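You operate a simulated robot arm through the tools that you are given. There is no shell and no other tool.

The job below is to be done with a simulated robot arm. You get a single attempt, and the scene is never put back.

Task
Put things in order on the counter top. At the end: the white round filter from the counter top stands on top of the teal mat coupling; the green new sandbag from the counter top stands where the clear soap cartridge stood; the clear soap cartridge from the counter top stands where the white time card stood; the white time card is on the blue flat tray; whatever was shut is shut again. Leave all else as you found it, and nothing knocked over.

The check looks at the end state, three seconds after you hand in, the way a careful person would. Anything else that was tipped, shoved, dropped, spilled or broken makes it a failure.

Robot
A 7-joint arm with a two-finger parallel gripper, fixed in place. Base frame: the origin is at the foot of the arm, x ahead of it, y to its left, z up; the work surface is at about z = 0. Lengths are in mm, angles in degrees, forces in N, time in s.
With the tool pointing down near the work surface it reaches from about 220 to 580 mm from the base axis. Its first joint turns from -66.0 to 66.0 degrees. Payload 2.5 kg.
The TCP is the grasp point between the finger pads, 23 mm short of the fingertips. In the tool frame z runs along the fingers and y along their closing line. Largest opening 94 mm; finger width 38, thickness 10; the body of the gripper, 54 by 96 mm, starts 39 mm behind the TCP.
Orientation is told as [roll, pitch, yaw] about the base's x, y, z axes, in that order, counted from this pose: with the fingers straight down and closing along the base's y, the tool's x points along the base's -x, its y along +y and its z along -z.

Tools
- The arm moves only by the tool step_arm. Its argument "plan" is a list of rows, each a list of 3 entries, a list of its own where there are three numbers: the turn, a rotation vector about the base's x, y, z in degrees, then the shift along the base's x, y, z in mm, then the opening in per cent of the stroke, from 0 (shut) to 100 (fully open). In form: [[[wx, wy, wz], [dx, dy, dz], hand], ...]. A call has 1 to 20 rows; each row is the pose to reach, as a shift and turn from the pose commanded when the call began. Rows are played at 5 a second. More than 50 mm and 8.6 degrees between two rows, or a gripper value outside its range, and nothing of the call is played. A pose out of reach is approached as far as the arm can. The call stops where the force on the tool passes 40 N (or 10 N more than at its start, if that is more) or the arm is blocked; 0.2 s more then pass. The fingers move at their own pace (about 108 mm/s each) and stop on an object; they squeeze with about 37 N. The grip force told is the motor's: it shows also when the fingers shut on nothing. Time passes only in rows, and 0.2 s behind the last, so rows that repeat a pose let the fingers close. The reply holds the time, the measured pose of the TCP, the force on the tool along the base axes, the opening and the grip force, in the units named above and with some noise, with the torque about the TCP (base axes, N m) and any sound that the robot's microphone picked up.
- Cameras (640 x 400 px; columns grow to the right, rows downward): "scene" is fixed at [127.3, -417, 533.1]; the picture's right is [0.74, -0.67, 0.00], its down [-0.45, -0.50, -0.74] and it looks along [0.49, 0.55, -0.68] (base axes); focal length 304 px, centre (320, 200). "wrist" rides on the gripper at [86, 16, -74] in the tool frame; the picture's right is [-0.18, 0.98, 0.00], its down [-0.58, -0.11, -0.81] and it looks along [-0.79, -0.15, 0.59] (tool axes); focal length 243 px, centre (320, 200). There is no depth. A picture from a camera that has moved, and an enlarged one, comes with that camera's place and axes in the base frame and with its lens.
- snapshot(camera): a new picture of that camera. No time passes.
- enlarge(camera, box): a new picture of the part [left, top, right, bottom] of that camera's present view, enlarged. No time passes.
- close_job(): hands the job in; it is judged then, once.

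Nothing tells you positions but the pictures and the camera data. Unless the task says otherwise, let go and move clear before handing in.

The tools are called after "Request:" as name(argument=value, ...) on one line, values as JSON. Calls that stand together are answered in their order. step_arm: Moves the arm, as the interface text tells. Its arguments: {"type":"object","properties":{"plan":{"type":"array","items":{"type":"array"}}},"required":["plan"]} The other tools are called the same way: snapshot (camera) takes a picture; enlarge (camera, box) takes an enlarged picture of a part of a camera's view; close_job () hands the job in.

At the start:

```text
time: 0.0
ee_pos: [450.2, -13.4, 285.0]
orientation: [0.0, 0.0, 0.0]
force: [0.1, 0.4, 0.0]
moment: [0.03, -0.02, -0.01]
opening: 94.0
grasp_force: 0.0
```

scene: 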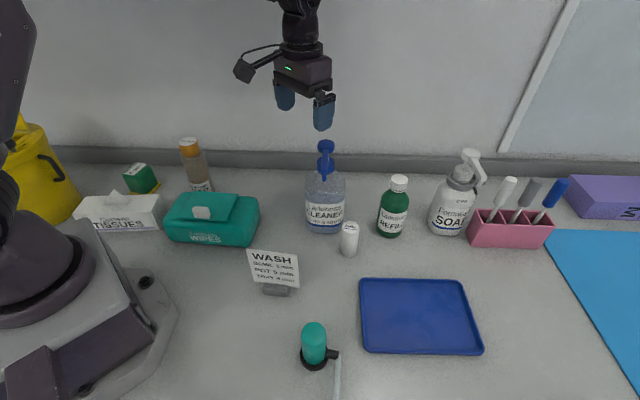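
wrist: 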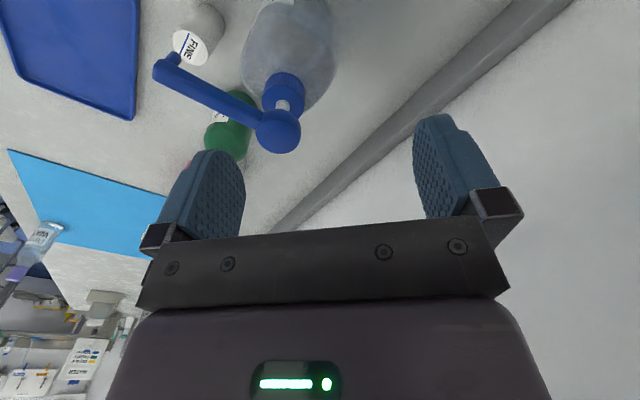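

I see a counter with a tissue box, wipes pack, pump bottles, a small white cylinder, a sign card, a teal cylinder on a black base and a blue tray. I'll look closer at each before moving.

Request:
enlarge(camera="scene", box=[280, 130, 420, 270])

Request:
enlarge(camera="scene", box=[360, 130, 560, 270])

Request:
enlarge(camera="scene", box=[60, 120, 280, 260])

Request:
enlarge(camera="scene", box=[230, 230, 370, 400])

Request:
enlarge(camera="scene", box=[340, 260, 500, 370])

Request:
enlarge(camera="scene", box=[500, 140, 640, 400])

```text
2.86 times, centred on (350, 200) of scene
camera zoom: at [127.3, -417.0, 533.1], right [0.74, -0.67, 0.0], down [-0.45, -0.5, -0.74], along [0.49, 0.55, -0.68], focal length 868 px, centre (234, 200)
```

zoom: 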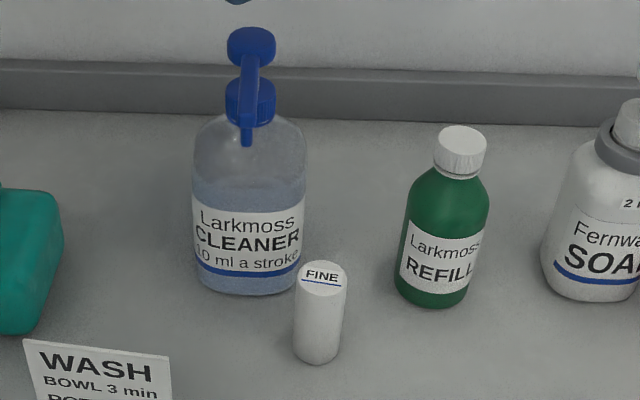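

```text
2.86 times, centred on (460, 200) of scene
camera zoom: at [127.3, -417.0, 533.1], right [0.74, -0.67, 0.0], down [-0.45, -0.5, -0.74], along [0.49, 0.55, -0.68], focal length 868 px, centre (-80, 200)
```

zoom: 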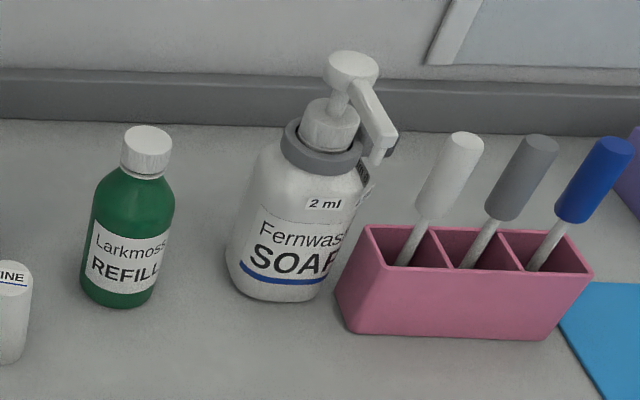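

```text
2.86 times, centred on (170, 190) of scene
camera zoom: at [127.3, -417.0, 533.1], right [0.74, -0.67, 0.0], down [-0.45, -0.5, -0.74], along [0.49, 0.55, -0.68], focal length 868 px, centre (749, 229)
```

zoom: 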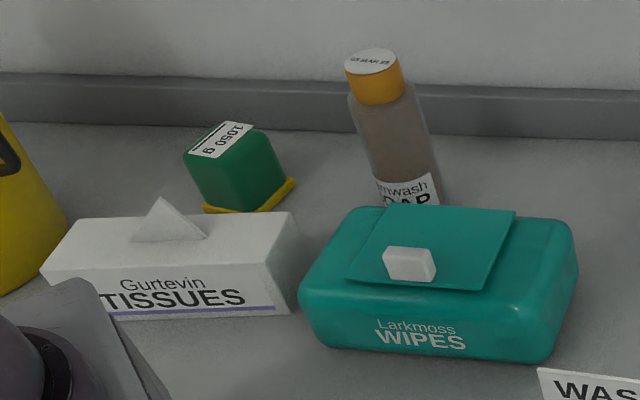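

```text
2.35 times, centred on (300, 315) of scene
camera zoom: at [127.3, -417.0, 533.1], right [0.74, -0.67, 0.0], down [-0.45, -0.5, -0.74], along [0.49, 0.55, -0.68], focal length 715 px, centre (367, -71)
```

zoom: 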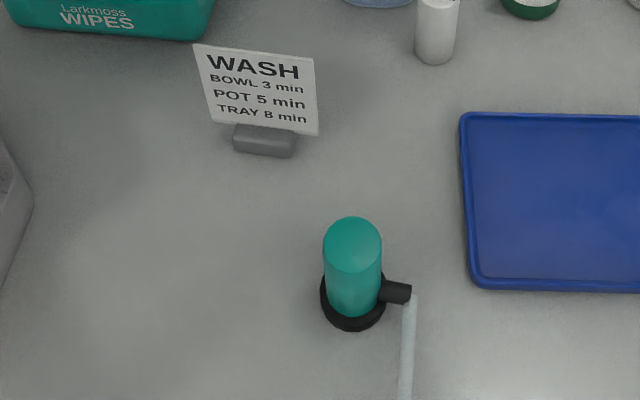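

```text
3.64 times, centred on (420, 315) of scene
camera zoom: at [127.3, -417.0, 533.1], right [0.74, -0.67, 0.0], down [-0.45, -0.5, -0.74], along [0.49, 0.55, -0.68], focal length 1105 px, centre (-44, -218)
```

zoom: 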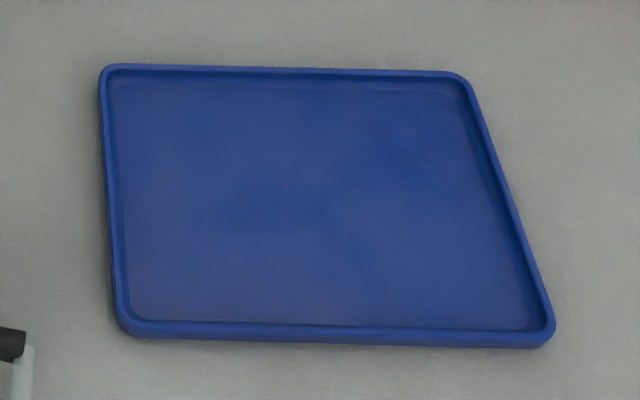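

```text
1.54 times, centred on (570, 270) of scene
camera zoom: at [127.3, -417.0, 533.1], right [0.74, -0.67, 0.0], down [-0.45, -0.5, -0.74], along [0.49, 0.55, -0.68], focal length 468 px, centre (-65, 92)
```

zoom: 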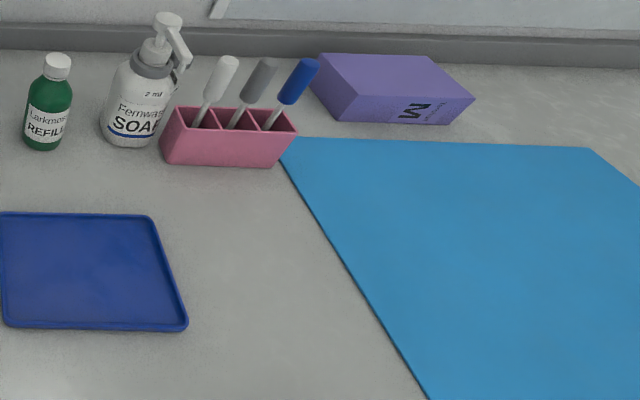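

I take the clear soap cartridge to be the orange-capped bottle behind the wipes. The sandbag should be the green "1050 g" block, the filter the "FINE" cylinder, the time card the WASH sign, and the coupling the teal cylinder. I'll swing the wrist camera high over the back-left area to see the block and the bottle better.

Request:
step_arm(plan=[[[0, 0, 5], [-25, 22, 5], 100], [[0, 0, 10], [-50, 44, 10], 100], [[0, 0, 15], [-75, 66, 15], 100], [[0, 0, 20], [-100, 88, 20], 100], [[0, 0, 25], [-125, 110, 25], 100], [[0, 0, 30], [-150, 132, 30], 100], [[0, 0, 35], [-175, 154, 35], 100], [[0, 0, 40], [-200, 176, 40], 100], [[0, 0, 45], [-225, 198, 45], 100], [[0, 0, 50], [-250, 220, 50], 100]])

Request:
snapshot(camera="wrist")

Request:
snapshot(camera="scene")

```text
time: 1.5
ee_pos: [289.3, 105.9, 264.4]
orientation: [4.4, 9.2, 28.5]
force: [0.0, 0.4, -0.6]
moment: [-0.03, 0.0, -0.01]
opening: 93.9
grasp_force: 0.2
stopped in row 7: the arm was blocked; the commanded pose is now the measured one
```

```text
taken
camera wrist: at [219.6, 80.8, 352.7], right [-0.3, 0.95, 0.04], down [0.7, 0.19, 0.69], along [0.65, 0.24, -0.72], focal length 243 px, centre (320, 200)
```

wrist: 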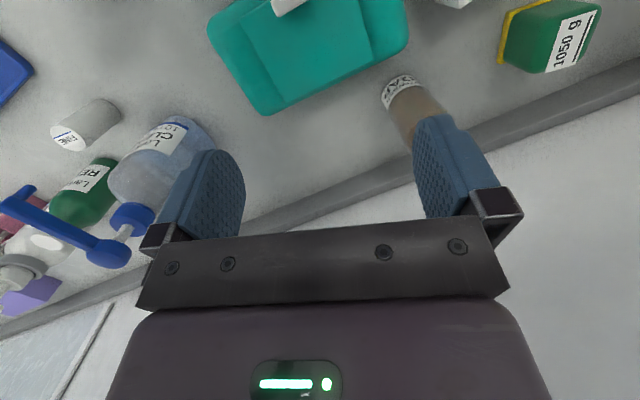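

```text
taken
```

scene: 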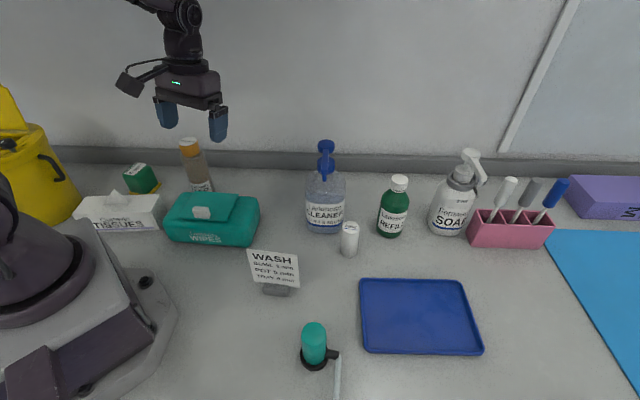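

The path was blocked by a reach limit with no contact force. From here I can already see the bottle and the green block, so I'll enlarge both.

Request:
enlarge(camera="wrist", box=[360, 0, 640, 175])

Request:
enlarge(camera="scene", box=[100, 120, 260, 220])

```text
2.29 times, centred on (500, 88) of wrist
camera zoom: at [219.6, 80.8, 352.7], right [-0.3, 0.95, 0.04], down [0.7, 0.19, 0.69], along [0.65, 0.24, -0.72], focal length 555 px, centre (-91, 457)
```

zoom: 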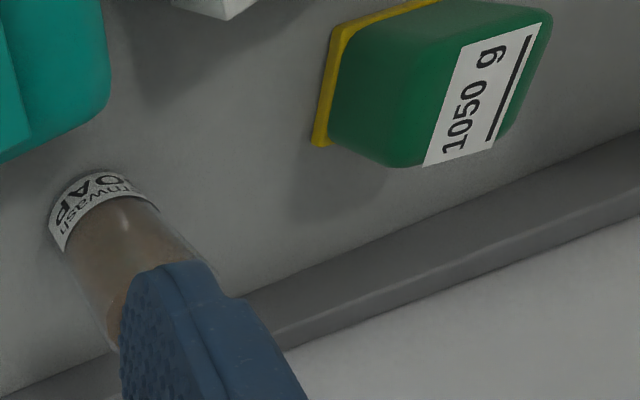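

```text
4.00 times, centred on (180, 170) of scene
camera zoom: at [127.3, -416.8, 533.1], right [0.74, -0.67, 0.0], down [-0.45, -0.5, -0.74], along [0.49, 0.55, -0.68], focal length 1216 px, centre (880, 320)
```

zoom: 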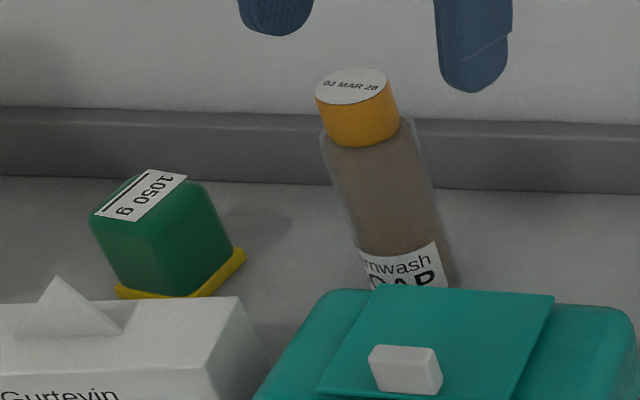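

The sandbag is the green block with the yellow base, near (190, 355). The soap cartridge is near (300, 245) and about 160 mm tall. First I'll level the tool again and move back to a comfortable pose.

Request:
step_arm(plan=[[[0.26, -5.1, 0.2], [15, 5, 0], 100], [[0.52, -10.19, 0.35], [30, 10, 0], 100], [[0.52, -10.19, 0.35], [40, 10, 0], 100]])

```text
time: 2.3
ee_pos: [322.5, 100.3, 263.9]
orientation: [-0.6, 0.8, 27.0]
force: [-0.9, 0.2, 0.3]
moment: [0.01, 0.0, -0.01]
opening: 94.1
grasp_force: 0.1
```

The arm is nearly level now, with a small offset from the commanded position. I'll hold for a moment to see whether it settles.

Request:
step_arm(plan=[[[0, 0, 0], [0, 0, 0], 100], [[0, 0, 0], [0, 0, 0], 100]])

Request:
snapshot(camera="wrist")

```text
time: 2.9
ee_pos: [321.3, 101.3, 262.7]
orientation: [-0.5, 1.0, 27.0]
force: [-0.4, 0.8, 0.2]
moment: [-0.03, -0.03, 0.03]
opening: 94.0
grasp_force: 0.1
```

```text
taken
camera wrist: at [237.6, 78.4, 338.4], right [-0.28, 0.96, -0.01], down [0.58, 0.18, 0.8], along [0.77, 0.22, -0.6], focal length 243 px, centre (320, 200)
```

wrist: 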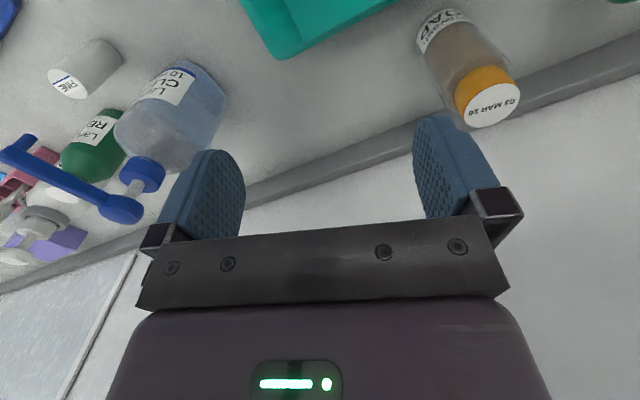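

The measured pose stays offset from the commanded one, possibly because of a joint limit nearby. I'll move outward and check how well it tracks.

Request:
step_arm(plan=[[[0, 0, -5], [25, -20, 0], 100], [[0, 0, -10], [50, -40, 0], 100], [[0, 0, -15], [75, -60, 0], 100], [[0, 0, -15], [75, -60, 0], 100]])

```text
time: 3.9
ee_pos: [391.8, 61.7, 262.0]
orientation: [0.0, 0.7, 14.7]
force: [-0.4, -0.6, -0.2]
moment: [-0.04, 0.01, -0.01]
opening: 93.9
grasp_force: 0.0
```

Request:
step_arm(plan=[[[0, 0, 0], [0, 0, 0], 100], [[0, 0, 0], [0, 0, 0], 100], [[0, 0, 0], [0, 0, 0], 100]])

```text
time: 4.7
ee_pos: [394.4, 60.3, 263.3]
orientation: [-0.1, 0.6, 14.6]
force: [-0.4, 0.9, -0.3]
moment: [0.0, 0.0, 0.01]
opening: 94.1
grasp_force: 0.2
```

Request:
step_arm(plan=[[[0, 0, -5], [-10, -40, 0], 100], [[0, 0, -10], [-20, -80, 0], 100], [[0, 0, -14.6], [-30, -110, 0], 100], [[0, 0, -14.6], [-30, -110, 0], 100], [[0, 0, -14.6], [-30, -110, 0], 100]])

Request:
snapshot(camera="wrist")

```text
time: 5.9
ee_pos: [376.9, -53.3, 264.9]
orientation: [-0.2, -0.2, -1.1]
force: [-0.6, -0.4, -0.1]
moment: [0.02, 0.01, 0.04]
opening: 94.0
grasp_force: 0.1
```

```text
taken
camera wrist: at [288.8, -34.5, 338.7], right [0.2, 0.98, 0.0], down [0.58, -0.12, 0.81], along [0.79, -0.16, -0.59], focal length 243 px, centre (320, 200)
```

wrist: 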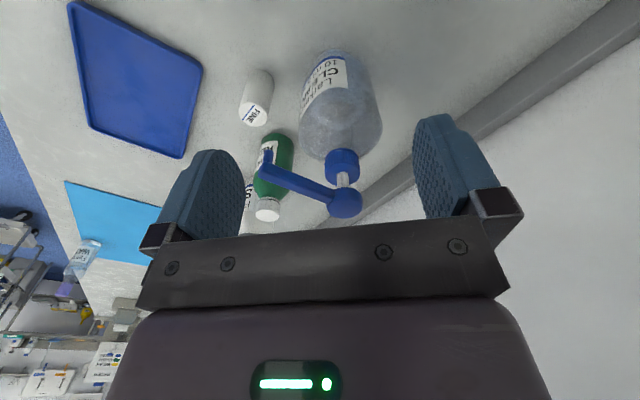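

The arm tracks its command well in this region. Next I'll move to view the time card edge-on, turning the tool so it lines up with the card.

Request:
step_arm(plan=[[[0, 0, -7], [-12, 0, -6], 100], [[0, 0, -14], [-24, 0, -12], 100], [[0, 0, -21], [-36, 0, -18], 100], [[0, 0, -28], [-48, 0, -24], 100], [[0, 0, -35], [-60, 0, -30], 100], [[0, 0, -42], [-72, 0, -38], 100], [[0, 0, -49.9], [-84, 0, -44], 100], [[0, 0, -49.9], [-84, 0, -44], 100]])

Request:
snapshot(camera="wrist")

Request:
snapshot(camera="scene")

```text
time: 7.7
ee_pos: [290.5, -54.4, 220.3]
orientation: [-0.2, -0.2, -51.0]
force: [-0.4, -0.3, -0.8]
moment: [0.0, 0.02, -0.02]
opening: 94.0
grasp_force: 0.0
```

```text
taken
camera wrist: at [248.8, 24.0, 294.5], right [0.88, 0.47, 0.0], down [0.28, -0.52, 0.81], along [0.38, -0.71, -0.59], focal length 243 px, centre (320, 200)
```

wrist: 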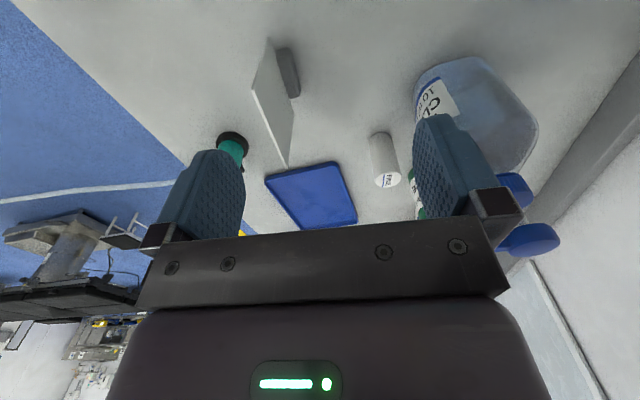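

```text
taken
```

scene: 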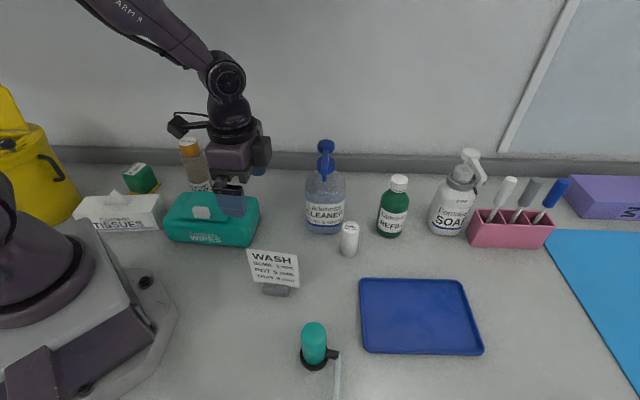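

Request:
enlarge(camera="wrist", box=[200, 10, 400, 235])

Request:
enlarge(camera="scene", box=[230, 235, 330, 305])

```text
1.78 times, centred on (300, 122) of wrist
camera zoom: at [248.8, 24.0, 294.5], right [0.88, 0.47, 0.0], down [0.28, -0.52, 0.81], along [0.38, -0.71, -0.59], focal length 431 px, centre (356, 338)
```

zoom: 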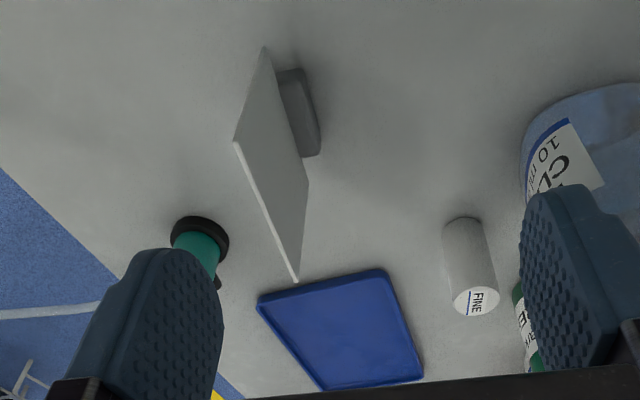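

```text
5.71 times, centred on (280, 270) of scene
camera zoom: at [127.3, -417.0, 533.1], right [0.74, -0.67, 0.0], down [-0.45, -0.5, -0.74], along [0.49, 0.55, -0.68], focal length 1737 px, centre (549, -200)
```

zoom: 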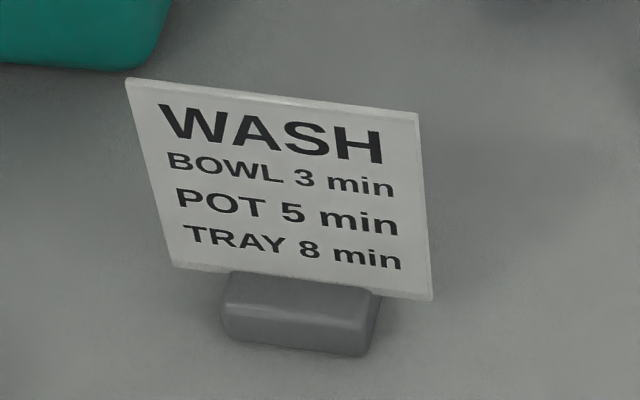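

The card is a vertical plate about 88 mm wide with its top near z = 119, centred at roughly (278, -122). Its foot is grey and about 27 mm deep. I'll move over it with the fingers straddling the plate and check alignment before closing.

Request:
step_arm(plan=[[[0, 0, 0.7], [-6, -34, 0], 100], [[0, 0, 0.7], [-12.3, -68.4, 0], 100], [[0, 0, 0.7], [-12.3, -68.4, -35], 100], [[0, 0, 0.7], [-12.3, -68.4, -68], 100], [[0, 0, 0.7], [-12.3, -68.4, -68], 100]])

Request:
snapshot(camera="wrist")

Request:
snapshot(camera="scene")

```text
time: 8.9
ee_pos: [279.7, -120.9, 152.8]
orientation: [-0.1, -0.3, -50.2]
force: [0.7, -0.3, 0.1]
moment: [0.01, -0.01, 0.01]
opening: 94.2
grasp_force: 0.1
```

```text
taken
camera wrist: at [235.8, -43.5, 226.9], right [0.87, 0.49, 0.0], down [0.29, -0.51, 0.81], along [0.39, -0.71, -0.59], focal length 243 px, centre (320, 200)
```

wrist: 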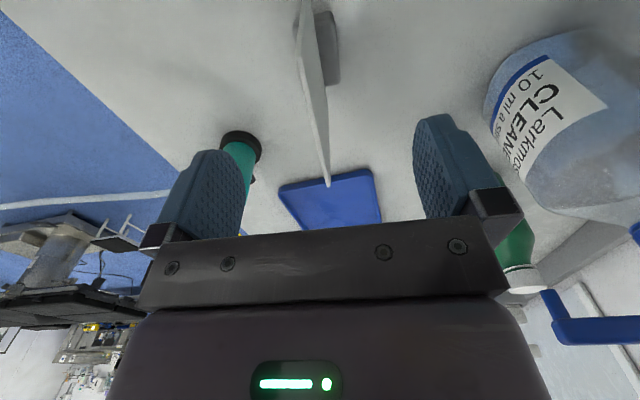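

```text
taken
```

scene: 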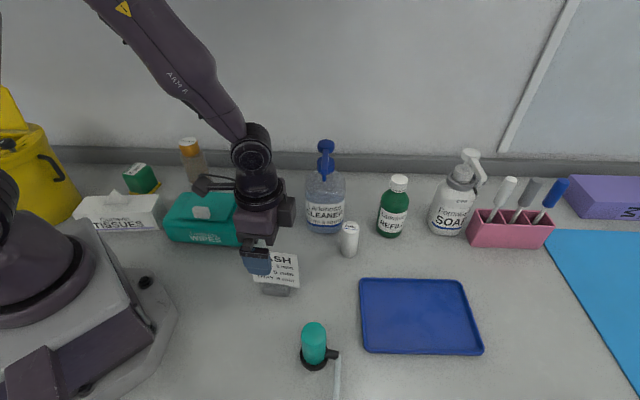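

Request:
enlarge(camera="wrist", box=[250, 0, 390, 200])

```text
2.00 times, centred on (320, 100) of wrist
camera zoom: at [235.8, -43.5, 226.9], right [0.87, 0.49, 0.0], down [0.29, -0.51, 0.81], along [0.39, -0.71, -0.59], focal length 485 px, centre (320, 400)
```

zoom: 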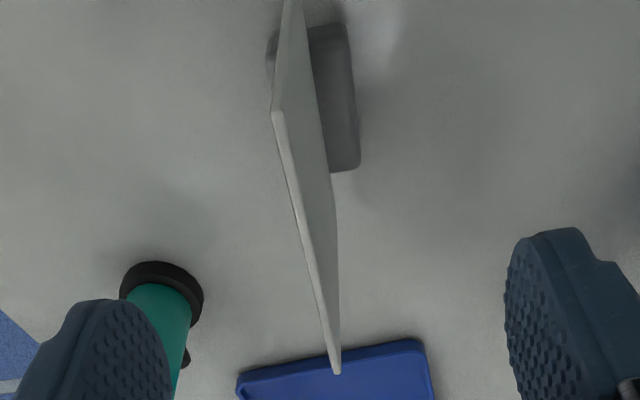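

The card sits about 1.5 mm off the finger midline, so I'll correct that. Then I'll descend to grip height and close part-way.

Request:
step_arm(plan=[[[0, 0, 0], [-1.3, -1.1, -30], 100], [[0, 0, 0], [-1.3, -1.1, -64], 100], [[0, 0, 0], [-1.3, -1.1, -64], 60], [[0, 0, 0], [-1.3, -1.1, -64], 25], [[0, 0, 0], [-1.3, -1.1, -64], 16], [[0, 0, 0], [-1.3, -1.1, -64], 16]])

Request:
snapshot(camera="wrist")

Request:
enlarge(camera="scene", box=[210, 200, 330, 310])

```text
time: 10.3
ee_pos: [277.4, -121.9, 89.6]
orientation: [-0.1, -0.2, -50.2]
force: [0.4, -0.1, -0.1]
moment: [0.0, -0.01, 0.0]
opening: 15.2
grasp_force: 0.2
```

```text
taken
camera wrist: at [233.6, -44.6, 162.6], right [0.87, 0.49, 0.0], down [0.29, -0.51, 0.81], along [0.39, -0.71, -0.59], focal length 243 px, centre (320, 200)
```

wrist: 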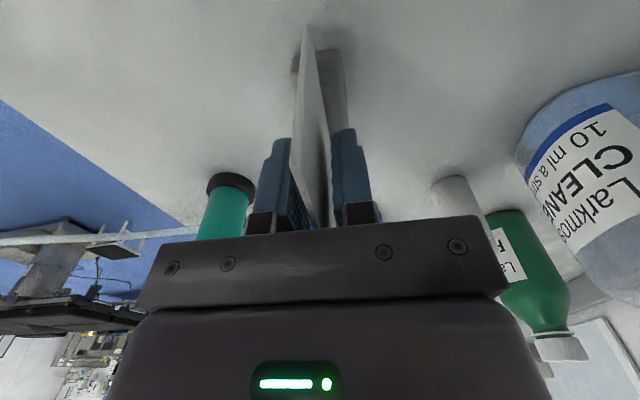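

```text
3.64 times, centred on (270, 255) of scene
camera zoom: at [127.3, -417.0, 533.1], right [0.74, -0.67, 0.0], down [-0.45, -0.5, -0.74], along [0.49, 0.55, -0.68], focal length 1105 px, centre (502, 0)
```

zoom: 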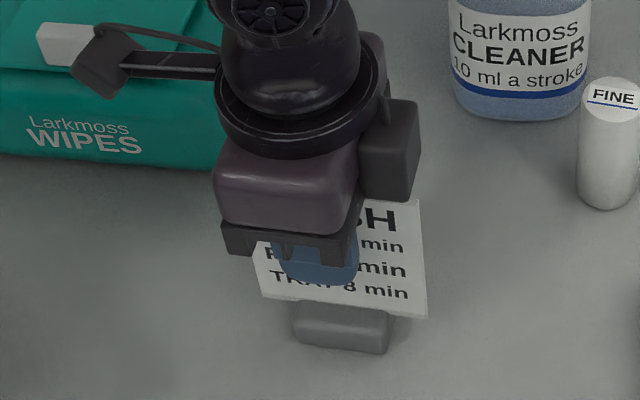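

The plate is between the pads with no contact so far. I'll close the fingers fully on it.

Request:
step_arm(plan=[[[0, 0, 0], [0, 0, 0], 8], [[0, 0, 0], [0, 0, 0], 4], [[0, 0, 0], [0, 0, 0], 0], [[0, 0, 0], [0, 0, 0], 0], [[0, 0, 0], [0, 0, 0], 0]])

Request:
enlarge(camera="scene", box=[210, 200, 330, 310])

```text
time: 11.5
ee_pos: [277.4, -122.3, 89.2]
orientation: [-0.2, -0.2, -50.2]
force: [0.1, -0.3, 0.4]
moment: [-0.03, -0.04, -0.02]
opening: 2.1
grasp_force: 37.1
```

```text
3.64 times, centred on (270, 255) of scene
camera zoom: at [127.3, -417.0, 533.1], right [0.74, -0.67, 0.0], down [-0.45, -0.5, -0.74], along [0.49, 0.55, -0.68], focal length 1105 px, centre (502, 0)
```

zoom: 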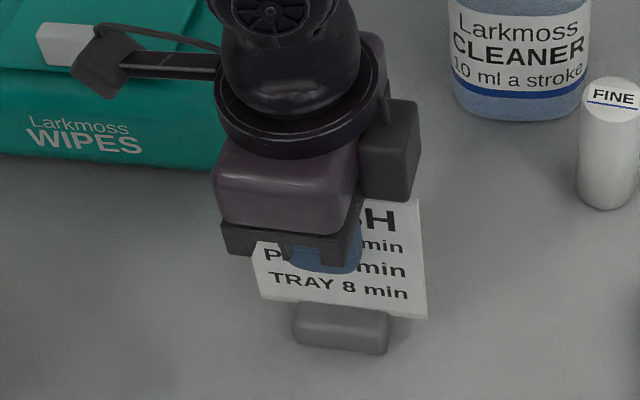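

The plate is gripped at 2.1 mm with almost no side force. I'll lift straight up and check that the foot comes along.

Request:
step_arm(plan=[[[0, 0, 0], [0, 0, 10], 0], [[0, 0, 0], [0, 0, 30], 0], [[0, 0, 0], [0, 0, 60], 0], [[0, 0, 0], [0, 0, 60], 0]])

Request:
snapshot(camera="scene")

Request:
snapshot(camera="wrist")

```text
time: 12.5
ee_pos: [277.9, -122.3, 149.6]
orientation: [0.0, -0.2, -50.2]
force: [0.5, 0.0, -1.2]
moment: [-0.03, 0.02, -0.01]
opening: 2.1
grasp_force: 37.7
```

```text
taken
```

scene: 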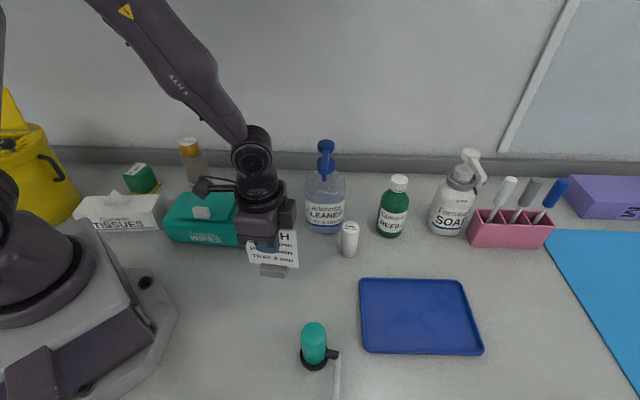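

```text
taken
camera wrist: at [235.3, -44.9, 224.2], right [0.87, 0.49, 0.0], down [0.29, -0.51, 0.81], along [0.39, -0.71, -0.59], focal length 243 px, centre (320, 200)
```

wrist: 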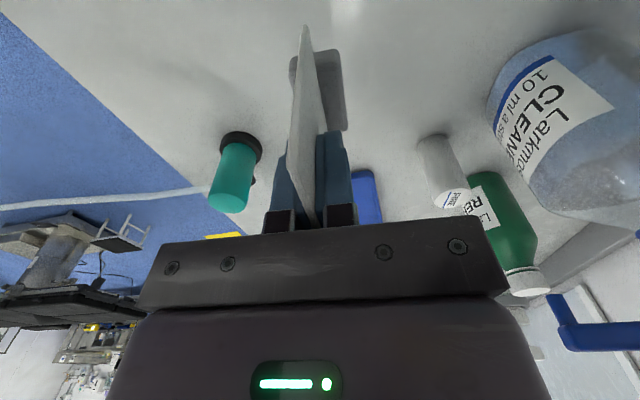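

The card and its foot lifted cleanly. I'll carry it high to the tray, turning slightly to line up with the tray's long side.

Request:
step_arm(plan=[[[0, 0, 0.9], [16, -23, 0], 0], [[0, 0, 1.8], [33, -47, 0], 0], [[0, 0, 2.7], [50, -72, 0], 0], [[0, 0, 3.6], [67, -96, 0], 0], [[0, 0, 4.5], [84, -120, 0], 0], [[0, 0, 5.4], [101, -144, 0], 0], [[0, 0, 6.2], [118, -168, 0], 0], [[0, 0, 6.9], [134.5, -191.7, 0], 0], [[0, 0, 6.9], [134.5, -191.7, 0], 0], [[0, 0, 6.9], [134.5, -191.7, 0], 0]])

Request:
snapshot(camera="scene")

Request:
snapshot(camera="wrist")

```text
time: 14.7
ee_pos: [412.7, -313.7, 149.9]
orientation: [-0.1, -0.2, -43.3]
force: [0.8, 0.8, -0.2]
moment: [-0.02, 0.01, 0.02]
opening: 2.3
grasp_force: 37.2
```

```text
taken
```

scene: 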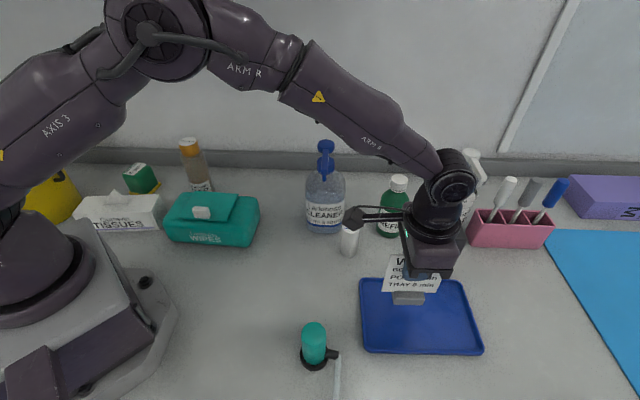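

```text
taken
camera wrist: at [360.3, -242.8, 224.3], right [0.81, 0.59, 0.0], down [0.35, -0.47, 0.81], along [0.48, -0.65, -0.59], focal length 243 px, centre (320, 200)
```

wrist: 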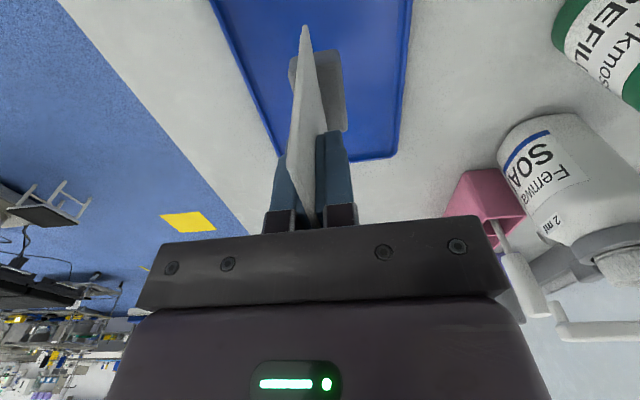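

The card hangs over the tray, well inside the rim. I'll lower it to just above the tray floor, then feel for contact in small steps.

Request:
step_arm(plan=[[[0, 0, 0], [0, 0, -20], 0], [[0, 0, 0], [0, 0, -38], 0], [[0, 0, 0], [0, 0, -50], 0], [[0, 0, 0], [0, 0, -50], 0]])

Request:
step_arm(plan=[[[0, 0, 0], [0, 0, -2], 0], [[0, 0, 0], [0, 0, -2], 0]])

Request:
enlarge(camera="scene", box=[340, 230, 500, 370])

```text
time: 15.7
ee_pos: [413.3, -314.1, 99.2]
orientation: [-0.1, -0.2, -43.3]
force: [-0.3, 0.0, -0.5]
moment: [0.04, 0.01, -0.01]
opening: 2.1
grasp_force: 37.3
```

```text
time: 16.3
ee_pos: [410.8, -313.6, 99.0]
orientation: [0.0, -0.3, -43.3]
force: [-0.7, 0.4, -0.4]
moment: [0.0, 0.03, -0.01]
opening: 2.2
grasp_force: 36.9
```

```text
2.86 times, centred on (420, 300) of scene
camera zoom: at [127.3, -417.0, 533.1], right [0.74, -0.67, 0.0], down [-0.45, -0.5, -0.74], along [0.49, 0.55, -0.68], focal length 868 px, centre (34, -86)
```

zoom: 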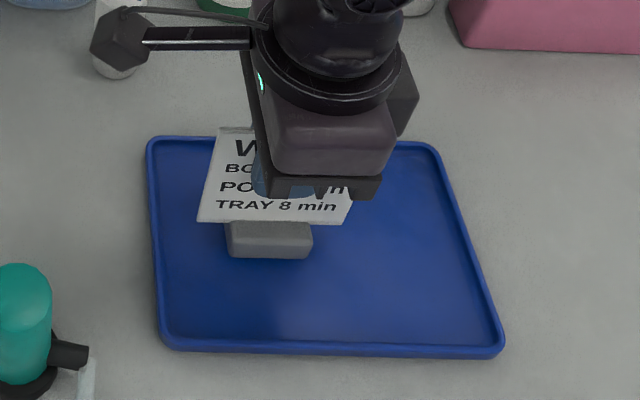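

Request:
step_arm(plan=[[[0, 0, 0], [0, 0, -1.5], 0], [[0, 0, 0], [0, 0, -3], 0], [[0, 0, 0], [0, 0, -3], 0]])

Request:
step_arm(plan=[[[0, 0, 0], [0, 0, -1], 0], [[0, 0, 0], [0, 0, -1], 0]])

Request:
step_arm(plan=[[[0, 0, 0], [0, 0, -1], 0], [[0, 0, 0], [0, 0, -1], 0]])

```text
time: 17.1
ee_pos: [413.0, -314.1, 96.2]
orientation: [-0.1, -0.2, -43.4]
force: [0.1, -0.4, -0.7]
moment: [-0.01, 0.05, 0.03]
opening: 2.1
grasp_force: 37.2
```

```text
time: 17.7
ee_pos: [412.0, -315.8, 93.0]
orientation: [0.0, -0.3, -43.4]
force: [-0.1, 0.4, 1.4]
moment: [0.05, -0.01, 0.04]
opening: 1.9
grasp_force: 36.9
```

```text
time: 18.3
ee_pos: [411.7, -315.1, 94.3]
orientation: [-0.2, -0.3, -43.3]
force: [-2.7, 2.2, 11.4]
moment: [0.27, 0.19, 0.01]
opening: 2.2
grasp_force: 36.5
```

The foot has touched the tray floor. I'll relieve the pressure, open the fingers, and check the card before rising.

Request:
step_arm(plan=[[[0, 0, 0], [0, 0, 0.8], 0], [[0, 0, 0], [0, 0, 0.8], 0], [[0, 0, 0], [0, 0, 0.8], 8], [[0, 0, 0], [0, 0, 0.8], 20], [[0, 0, 0], [0, 0, 0.8], 60], [[0, 0, 0], [0, 0, 0.8], 60]])

Request:
snapshot(camera="wrist")

Request:
enlarge(camera="scene", box=[340, 230, 500, 370])

```text
time: 19.7
ee_pos: [412.1, -314.8, 94.3]
orientation: [-0.1, -0.2, -43.2]
force: [0.3, -0.1, -0.2]
moment: [0.02, 0.03, -0.02]
opening: 56.4
grasp_force: 0.1
```

```text
taken
camera wrist: at [359.5, -243.2, 167.1], right [0.81, 0.59, 0.0], down [0.35, -0.47, 0.81], along [0.48, -0.65, -0.59], focal length 243 px, centre (320, 200)
```

wrist: 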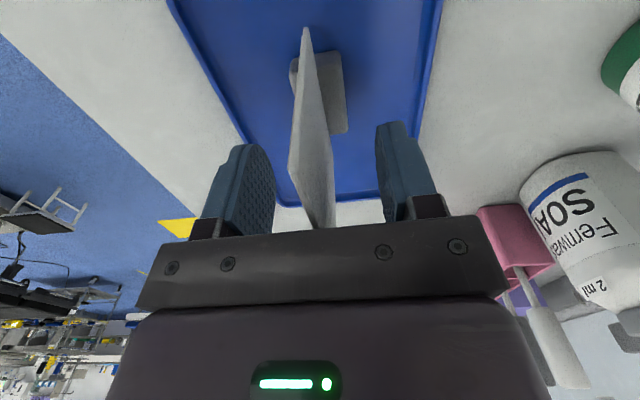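

```text
2.86 times, centred on (420, 300) of scene
camera zoom: at [127.3, -417.0, 533.1], right [0.74, -0.67, 0.0], down [-0.45, -0.5, -0.74], along [0.49, 0.55, -0.68], focal length 868 px, centre (34, -86)
```

zoom: 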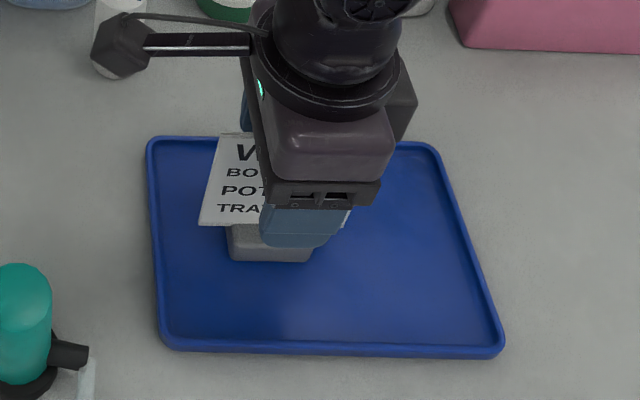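

The card stands steadily on the tray. I'll rise clear and swing back to the left, keeping radially inside the tall pump bottle.

Request:
step_arm(plan=[[[0, 0, 0], [0, 0, 30], 60], [[0, 0, 0], [0, 0, 70], 60], [[0, 0, 0], [0, 0, 115], 80], [[0, 0, 5], [-15, 35, 115], 100], [[0, 0, 10], [-32, 75, 115], 100], [[0, 0, 15], [-49, 115, 115], 100], [[0, 0, 20], [-66, 155, 115], 100], [[0, 0, 25], [-82, 195, 115], 100], [[0, 0, 30], [-88, 235, 115], 100], [[0, 0, 35], [-92, 275, 115], 100], [[0, 0, 42], [-94, 315, 115], 100], [[0, 0, 42], [-94, 315, 115], 100]])

Request:
snapshot(camera="scene")

```text
time: 22.3
ee_pos: [315.5, -0.1, 207.9]
orientation: [-0.1, -0.2, -1.3]
force: [-0.3, 0.5, 0.8]
moment: [0.01, 0.0, 0.03]
opening: 94.0
grasp_force: 0.0
```

```text
taken
```

scene: 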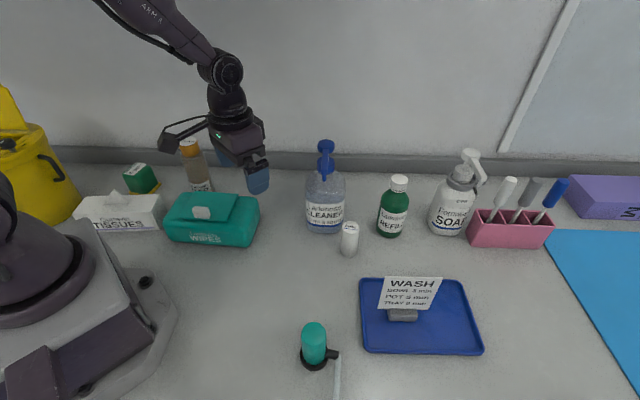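

The card is safely on the tray. Next I'll move toward the soap cartridge with the tool turned outward, and measure it with the wrist camera.

Request:
step_arm(plan=[[[0, 0, 5], [-2, 28, 0], 100], [[0, 0, 10], [-5, 56, 0], 100], [[0, 0, 15], [-9, 84, 0], 100], [[0, 0, 20], [-14, 112, 0], 100], [[0, 0, 26], [-20, 140, 0], 100], [[0, 0, 26], [-20, 140, 0], 100]])

Request:
snapshot(camera="wrist")

Request:
snapshot(camera="scene")

```text
time: 23.7
ee_pos: [300.6, 135.0, 207.3]
orientation: [-0.1, -0.3, 23.7]
force: [0.2, -0.7, -0.5]
moment: [-0.02, -0.01, 0.02]
opening: 94.0
grasp_force: 0.1
```

```text
taken
camera wrist: at [213.4, 115.4, 281.8], right [-0.23, 0.97, 0.0], down [0.57, 0.13, 0.81], along [0.79, 0.18, -0.59], focal length 243 px, centre (320, 200)
```

wrist: 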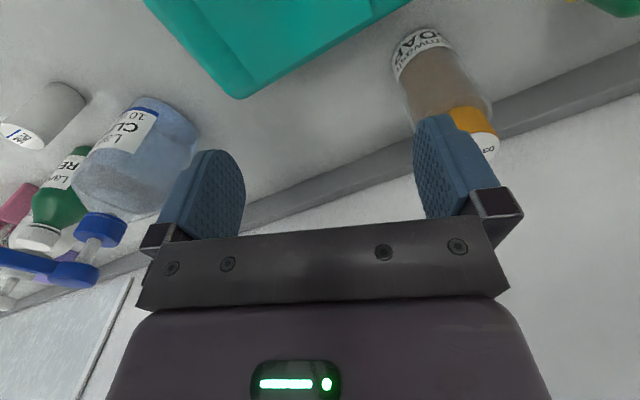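

```text
taken
```

scene: 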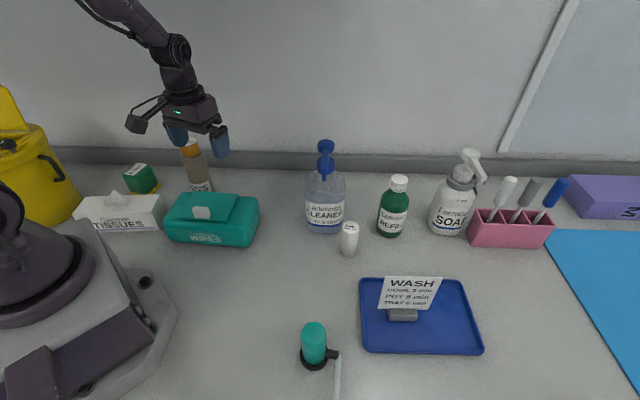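

The arm lags the command slightly here, by about 1° on the first joint. I'll hold briefly to see whether it settles.

Request:
step_arm(plan=[[[0, 0, 0], [0, 0, 0], 100], [[0, 0, 0], [0, 0, 0], 100], [[0, 0, 0], [0, 0, 0], 100], [[0, 0, 0], [0, 0, 0], 100]])

Request:
enlarge(camera="wrist", box=[340, 0, 640, 187])

```text
time: 24.7
ee_pos: [300.0, 136.6, 208.2]
orientation: [-0.1, -0.2, 23.8]
force: [0.3, 0.8, -0.1]
moment: [0.02, -0.01, -0.03]
opening: 94.1
grasp_force: 0.0
```

```text
2.13 times, centred on (490, 94) of wrist
camera zoom: at [212.9, 115.8, 281.6], right [-0.23, 0.97, 0.0], down [0.57, 0.14, 0.81], along [0.79, 0.18, -0.59], focal length 518 px, centre (-43, 427)
```

zoom: 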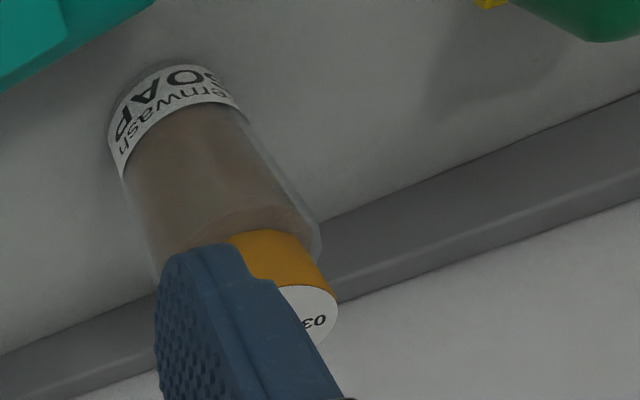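

The error is steady, so I'll steer by the measured pose. The bottle's axis looks to be near (307, 247), so I'll move over it at this height with the fingertips clear of its cap.

Request:
step_arm(plan=[[[0, 0, 4], [2, 28, 2], 100], [[0, 0, 8], [4, 56, 4], 100], [[0, 0, 12], [6, 84, 4], 100], [[0, 0, 15.5], [7, 112, 4], 100], [[0, 0, 15.5], [7, 112, 4], 100], [[0, 0, 15.5], [7, 112, 4], 100]])

Request:
snapshot(camera="wrist")

Request:
snapshot(camera="scene")

```text
time: 25.5
ee_pos: [288.0, 131.3, 208.6]
orientation: [-2.0, 4.4, 25.5]
force: [-0.1, 0.8, -0.2]
moment: [-0.04, -0.01, 0.0]
opening: 93.9
grasp_force: 0.0
stopped in row 4: the arm was blocked; the commanded pose is now the measured one
```

```text
taken
camera wrist: at [207.1, 113.7, 289.4], right [-0.26, 0.96, -0.05], down [0.61, 0.2, 0.76], along [0.75, 0.17, -0.64], focal length 243 px, centre (320, 200)
```

wrist: 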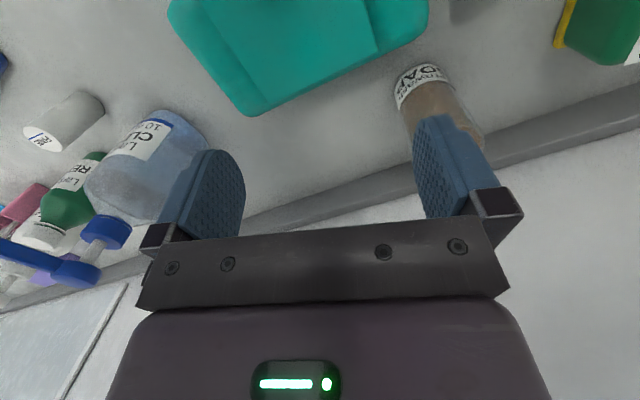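

```text
taken
```

scene: 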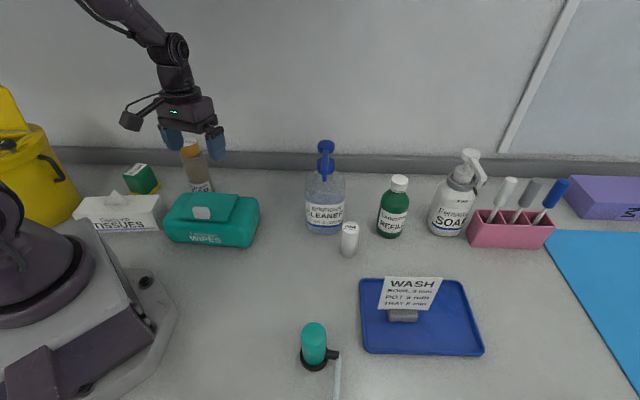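

The arm was blocked again near the same base angle, about 24°, so something may be physically in the way. I'll look at the left side near the base.

Request:
enlarge(camera="scene", box=[0, 50, 200, 240])

Request:
enlarge(camera="scene", box=[0, 0, 260, 160])

```text
2.11 times, centred on (100, 145) of scene
camera zoom: at [126.7, -417.6, 532.3], right [0.74, -0.67, 0.0], down [-0.45, -0.5, -0.74], along [0.5, 0.55, -0.67], focal length 640 px, centre (783, 316)
```

zoom: 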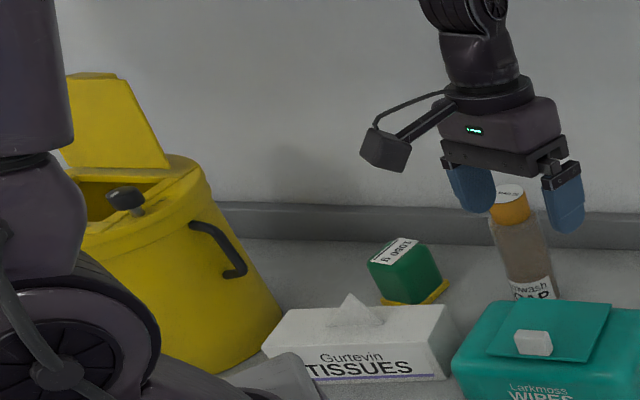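

```text
2.46 times, centred on (130, 80) of scene
camera zoom: at [126.7, -417.6, 532.3], right [0.74, -0.67, 0.0], down [-0.45, -0.5, -0.74], along [0.5, 0.55, -0.67], focal length 748 px, centre (788, 495)
```

zoom: 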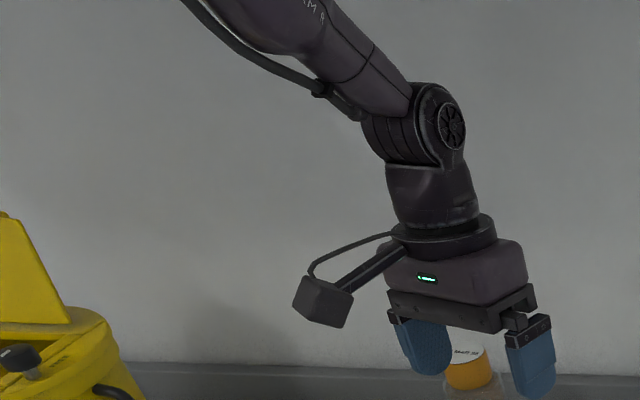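

Near the base stands a yellow bin with its lid up, and the arm keeps getting stuck when it turns left past about 24°. I'll level the tool, back off, and then look toward the left and the base with the wrist camera to find the obstruction.

Request:
step_arm(plan=[[[1.85, -1.55, 0], [8, -20, 0], 100], [[3.7, -3.11, 0], [16, -40, 0], 100], [[3.7, -3.11, 0], [20, -80, 2], 100], [[3.7, -3.11, 0], [28, -120, 4], 100], [[3.7, -3.11, 0], [34, -160, 6], 100], [[3.7, -3.11, 0], [34, -180, 6], 100], [[3.7, -3.11, 0], [34, -180, 6], 100]])

Request:
snapshot(camera="scene")

```text
time: 27.1
ee_pos: [328.8, -41.3, 215.7]
orientation: [0.1, -0.7, 26.5]
force: [0.0, -0.1, 0.4]
moment: [0.02, 0.01, 0.0]
opening: 93.8
grasp_force: 0.0
```

```text
taken
```

scene: 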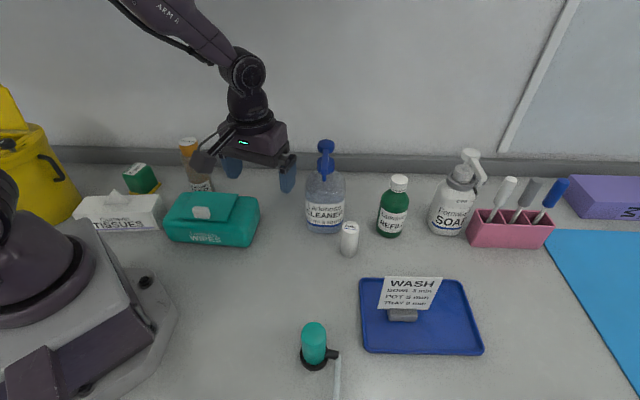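

Request:
step_arm(plan=[[[0, 0, 7.5], [0, 0, 5], 100], [[0, 0, 15], [0, 0, 10], 100], [[0, 0, 22.5], [0, 0, 15], 100], [[0, 0, 30], [0, 0, 20], 100], [[0, 0, 37.5], [0, 0, 25], 100], [[0, 0, 45], [0, 0, 30], 100], [[0, 0, 52.5], [0, 0, 35], 100], [[0, 0, 60], [0, 0, 40], 100], [[0, 0, 67.5], [0, 0, 40], 100], [[0, 0, 75], [0, 0, 40], 100], [[0, 0, 82.5], [0, 0, 40], 100], [[0, 0, 90], [0, 0, 40], 100], [[0, 0, 90], [0, 0, 40], 100]])

Request:
snapshot(camera="wrist")

Request:
snapshot(camera="scene")

```text
time: 29.9
ee_pos: [327.3, -39.6, 257.1]
orientation: [0.2, -0.7, 116.5]
force: [-0.8, 0.5, -0.5]
moment: [-0.01, 0.02, -0.01]
opening: 93.9
grasp_force: 0.1
```

```text
taken
camera wrist: at [351.9, -125.8, 329.5], right [-0.96, -0.27, 0.0], down [-0.16, 0.56, 0.81], along [-0.23, 0.78, -0.58], focal length 243 px, centre (320, 200)
```

wrist: 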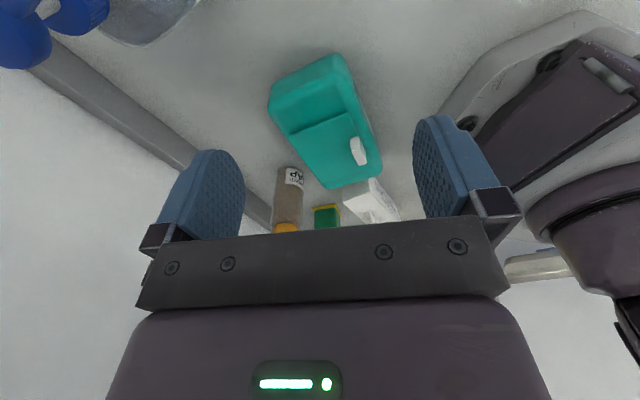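

```text
taken
```

scene: 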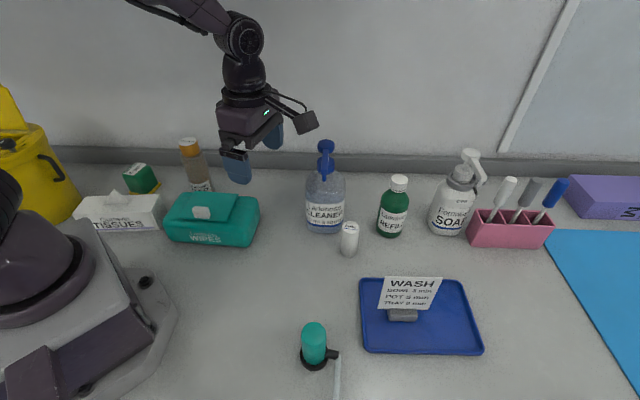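

Request:
step_arm(plan=[[[0, 0, -7.5], [0, 0, 0], 100], [[0, 0, -15], [0, 0, 0], 100], [[0, 0, -22.5], [0, 0, 0], 100], [[0, 0, -28], [0, 0, 0], 100], [[0, 0, -28], [0, 0, 0], 100]])

Request:
snapshot(camera="wrist")

```text
time: 31.1
ee_pos: [327.1, -40.8, 255.6]
orientation: [0.2, -0.7, 88.3]
force: [0.9, 0.2, -0.2]
moment: [-0.02, 0.02, 0.0]
opening: 93.8
grasp_force: 0.1
```

```text
taken
camera wrist: at [308.5, -127.2, 329.4], right [-0.98, 0.21, 0.0], down [0.13, 0.57, 0.81], along [0.17, 0.79, -0.58], focal length 243 px, centre (320, 200)
```

wrist: 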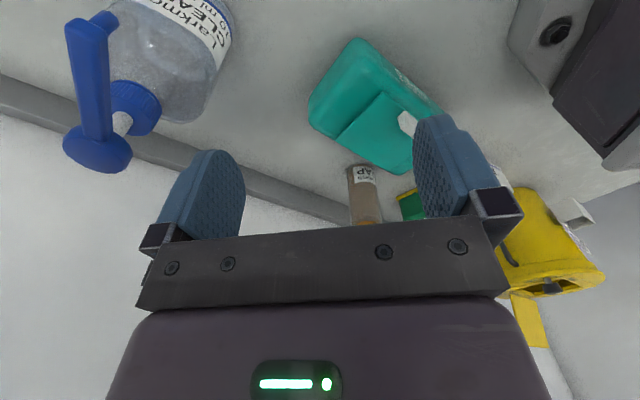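

Request:
enlarge(camera="wrist", box=[460, 120, 640, 400])

Request:
enlarge(camera="scene", box=[0, 60, 130, 240])

```text
1.43 times, centred on (550, 260) of wrist
camera zoom: at [308.5, -127.2, 329.4], right [-0.98, 0.21, 0.0], down [0.13, 0.57, 0.81], along [0.17, 0.79, -0.58], focal length 347 px, centre (-9, 114)
```

zoom: 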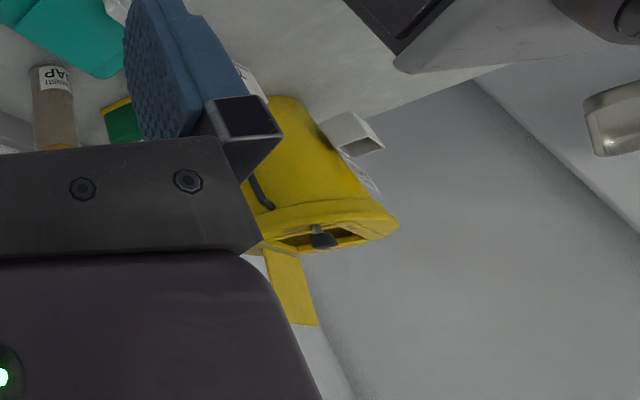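

```text
2.22 times, centred on (65, 150) of scene
camera zoom: at [127.3, -417.0, 533.1], right [0.74, -0.67, 0.0], down [-0.45, -0.5, -0.74], along [0.49, 0.55, -0.68], focal length 676 px, centre (887, 311)
```

zoom: 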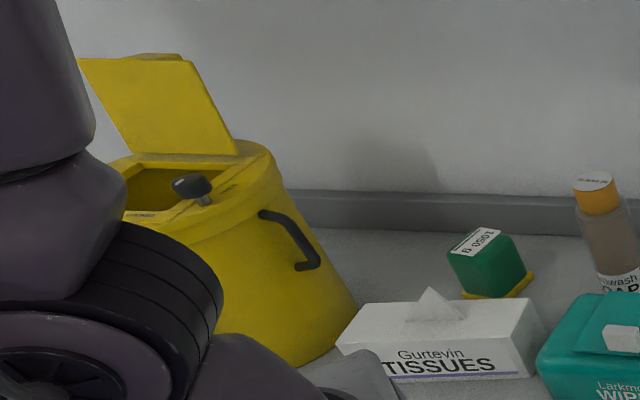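

The enlarged view can reach beyond the normal frame edge. I'll use that to look at the arm and bin area more broadly.

Request:
enlarge(camera="scene", box=[-300, -200, 200, 200])

Request:
enlarge(camera="scene", box=[0, 0, 20, 400])

```text
refused: -300 is not a number from 0 to 640
```

```text
1.00 times, centred on (10, 200) of scene (not enlarged: the box is as wide or as high as the picture)
camera zoom: at [127.3, -417.0, 533.1], right [0.74, -0.67, 0.0], down [-0.45, -0.5, -0.74], along [0.49, 0.55, -0.68], focal length 304 px, centre (630, 200)
```

zoom: 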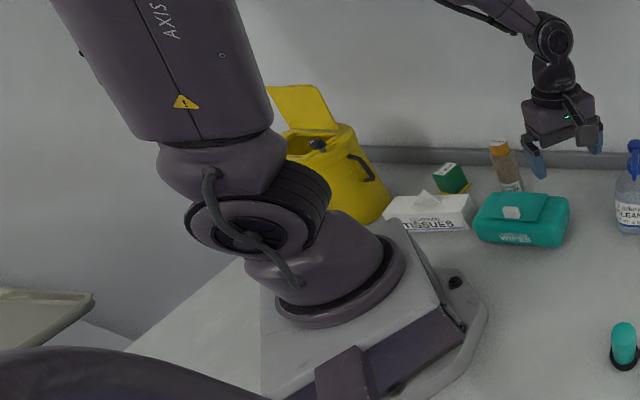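

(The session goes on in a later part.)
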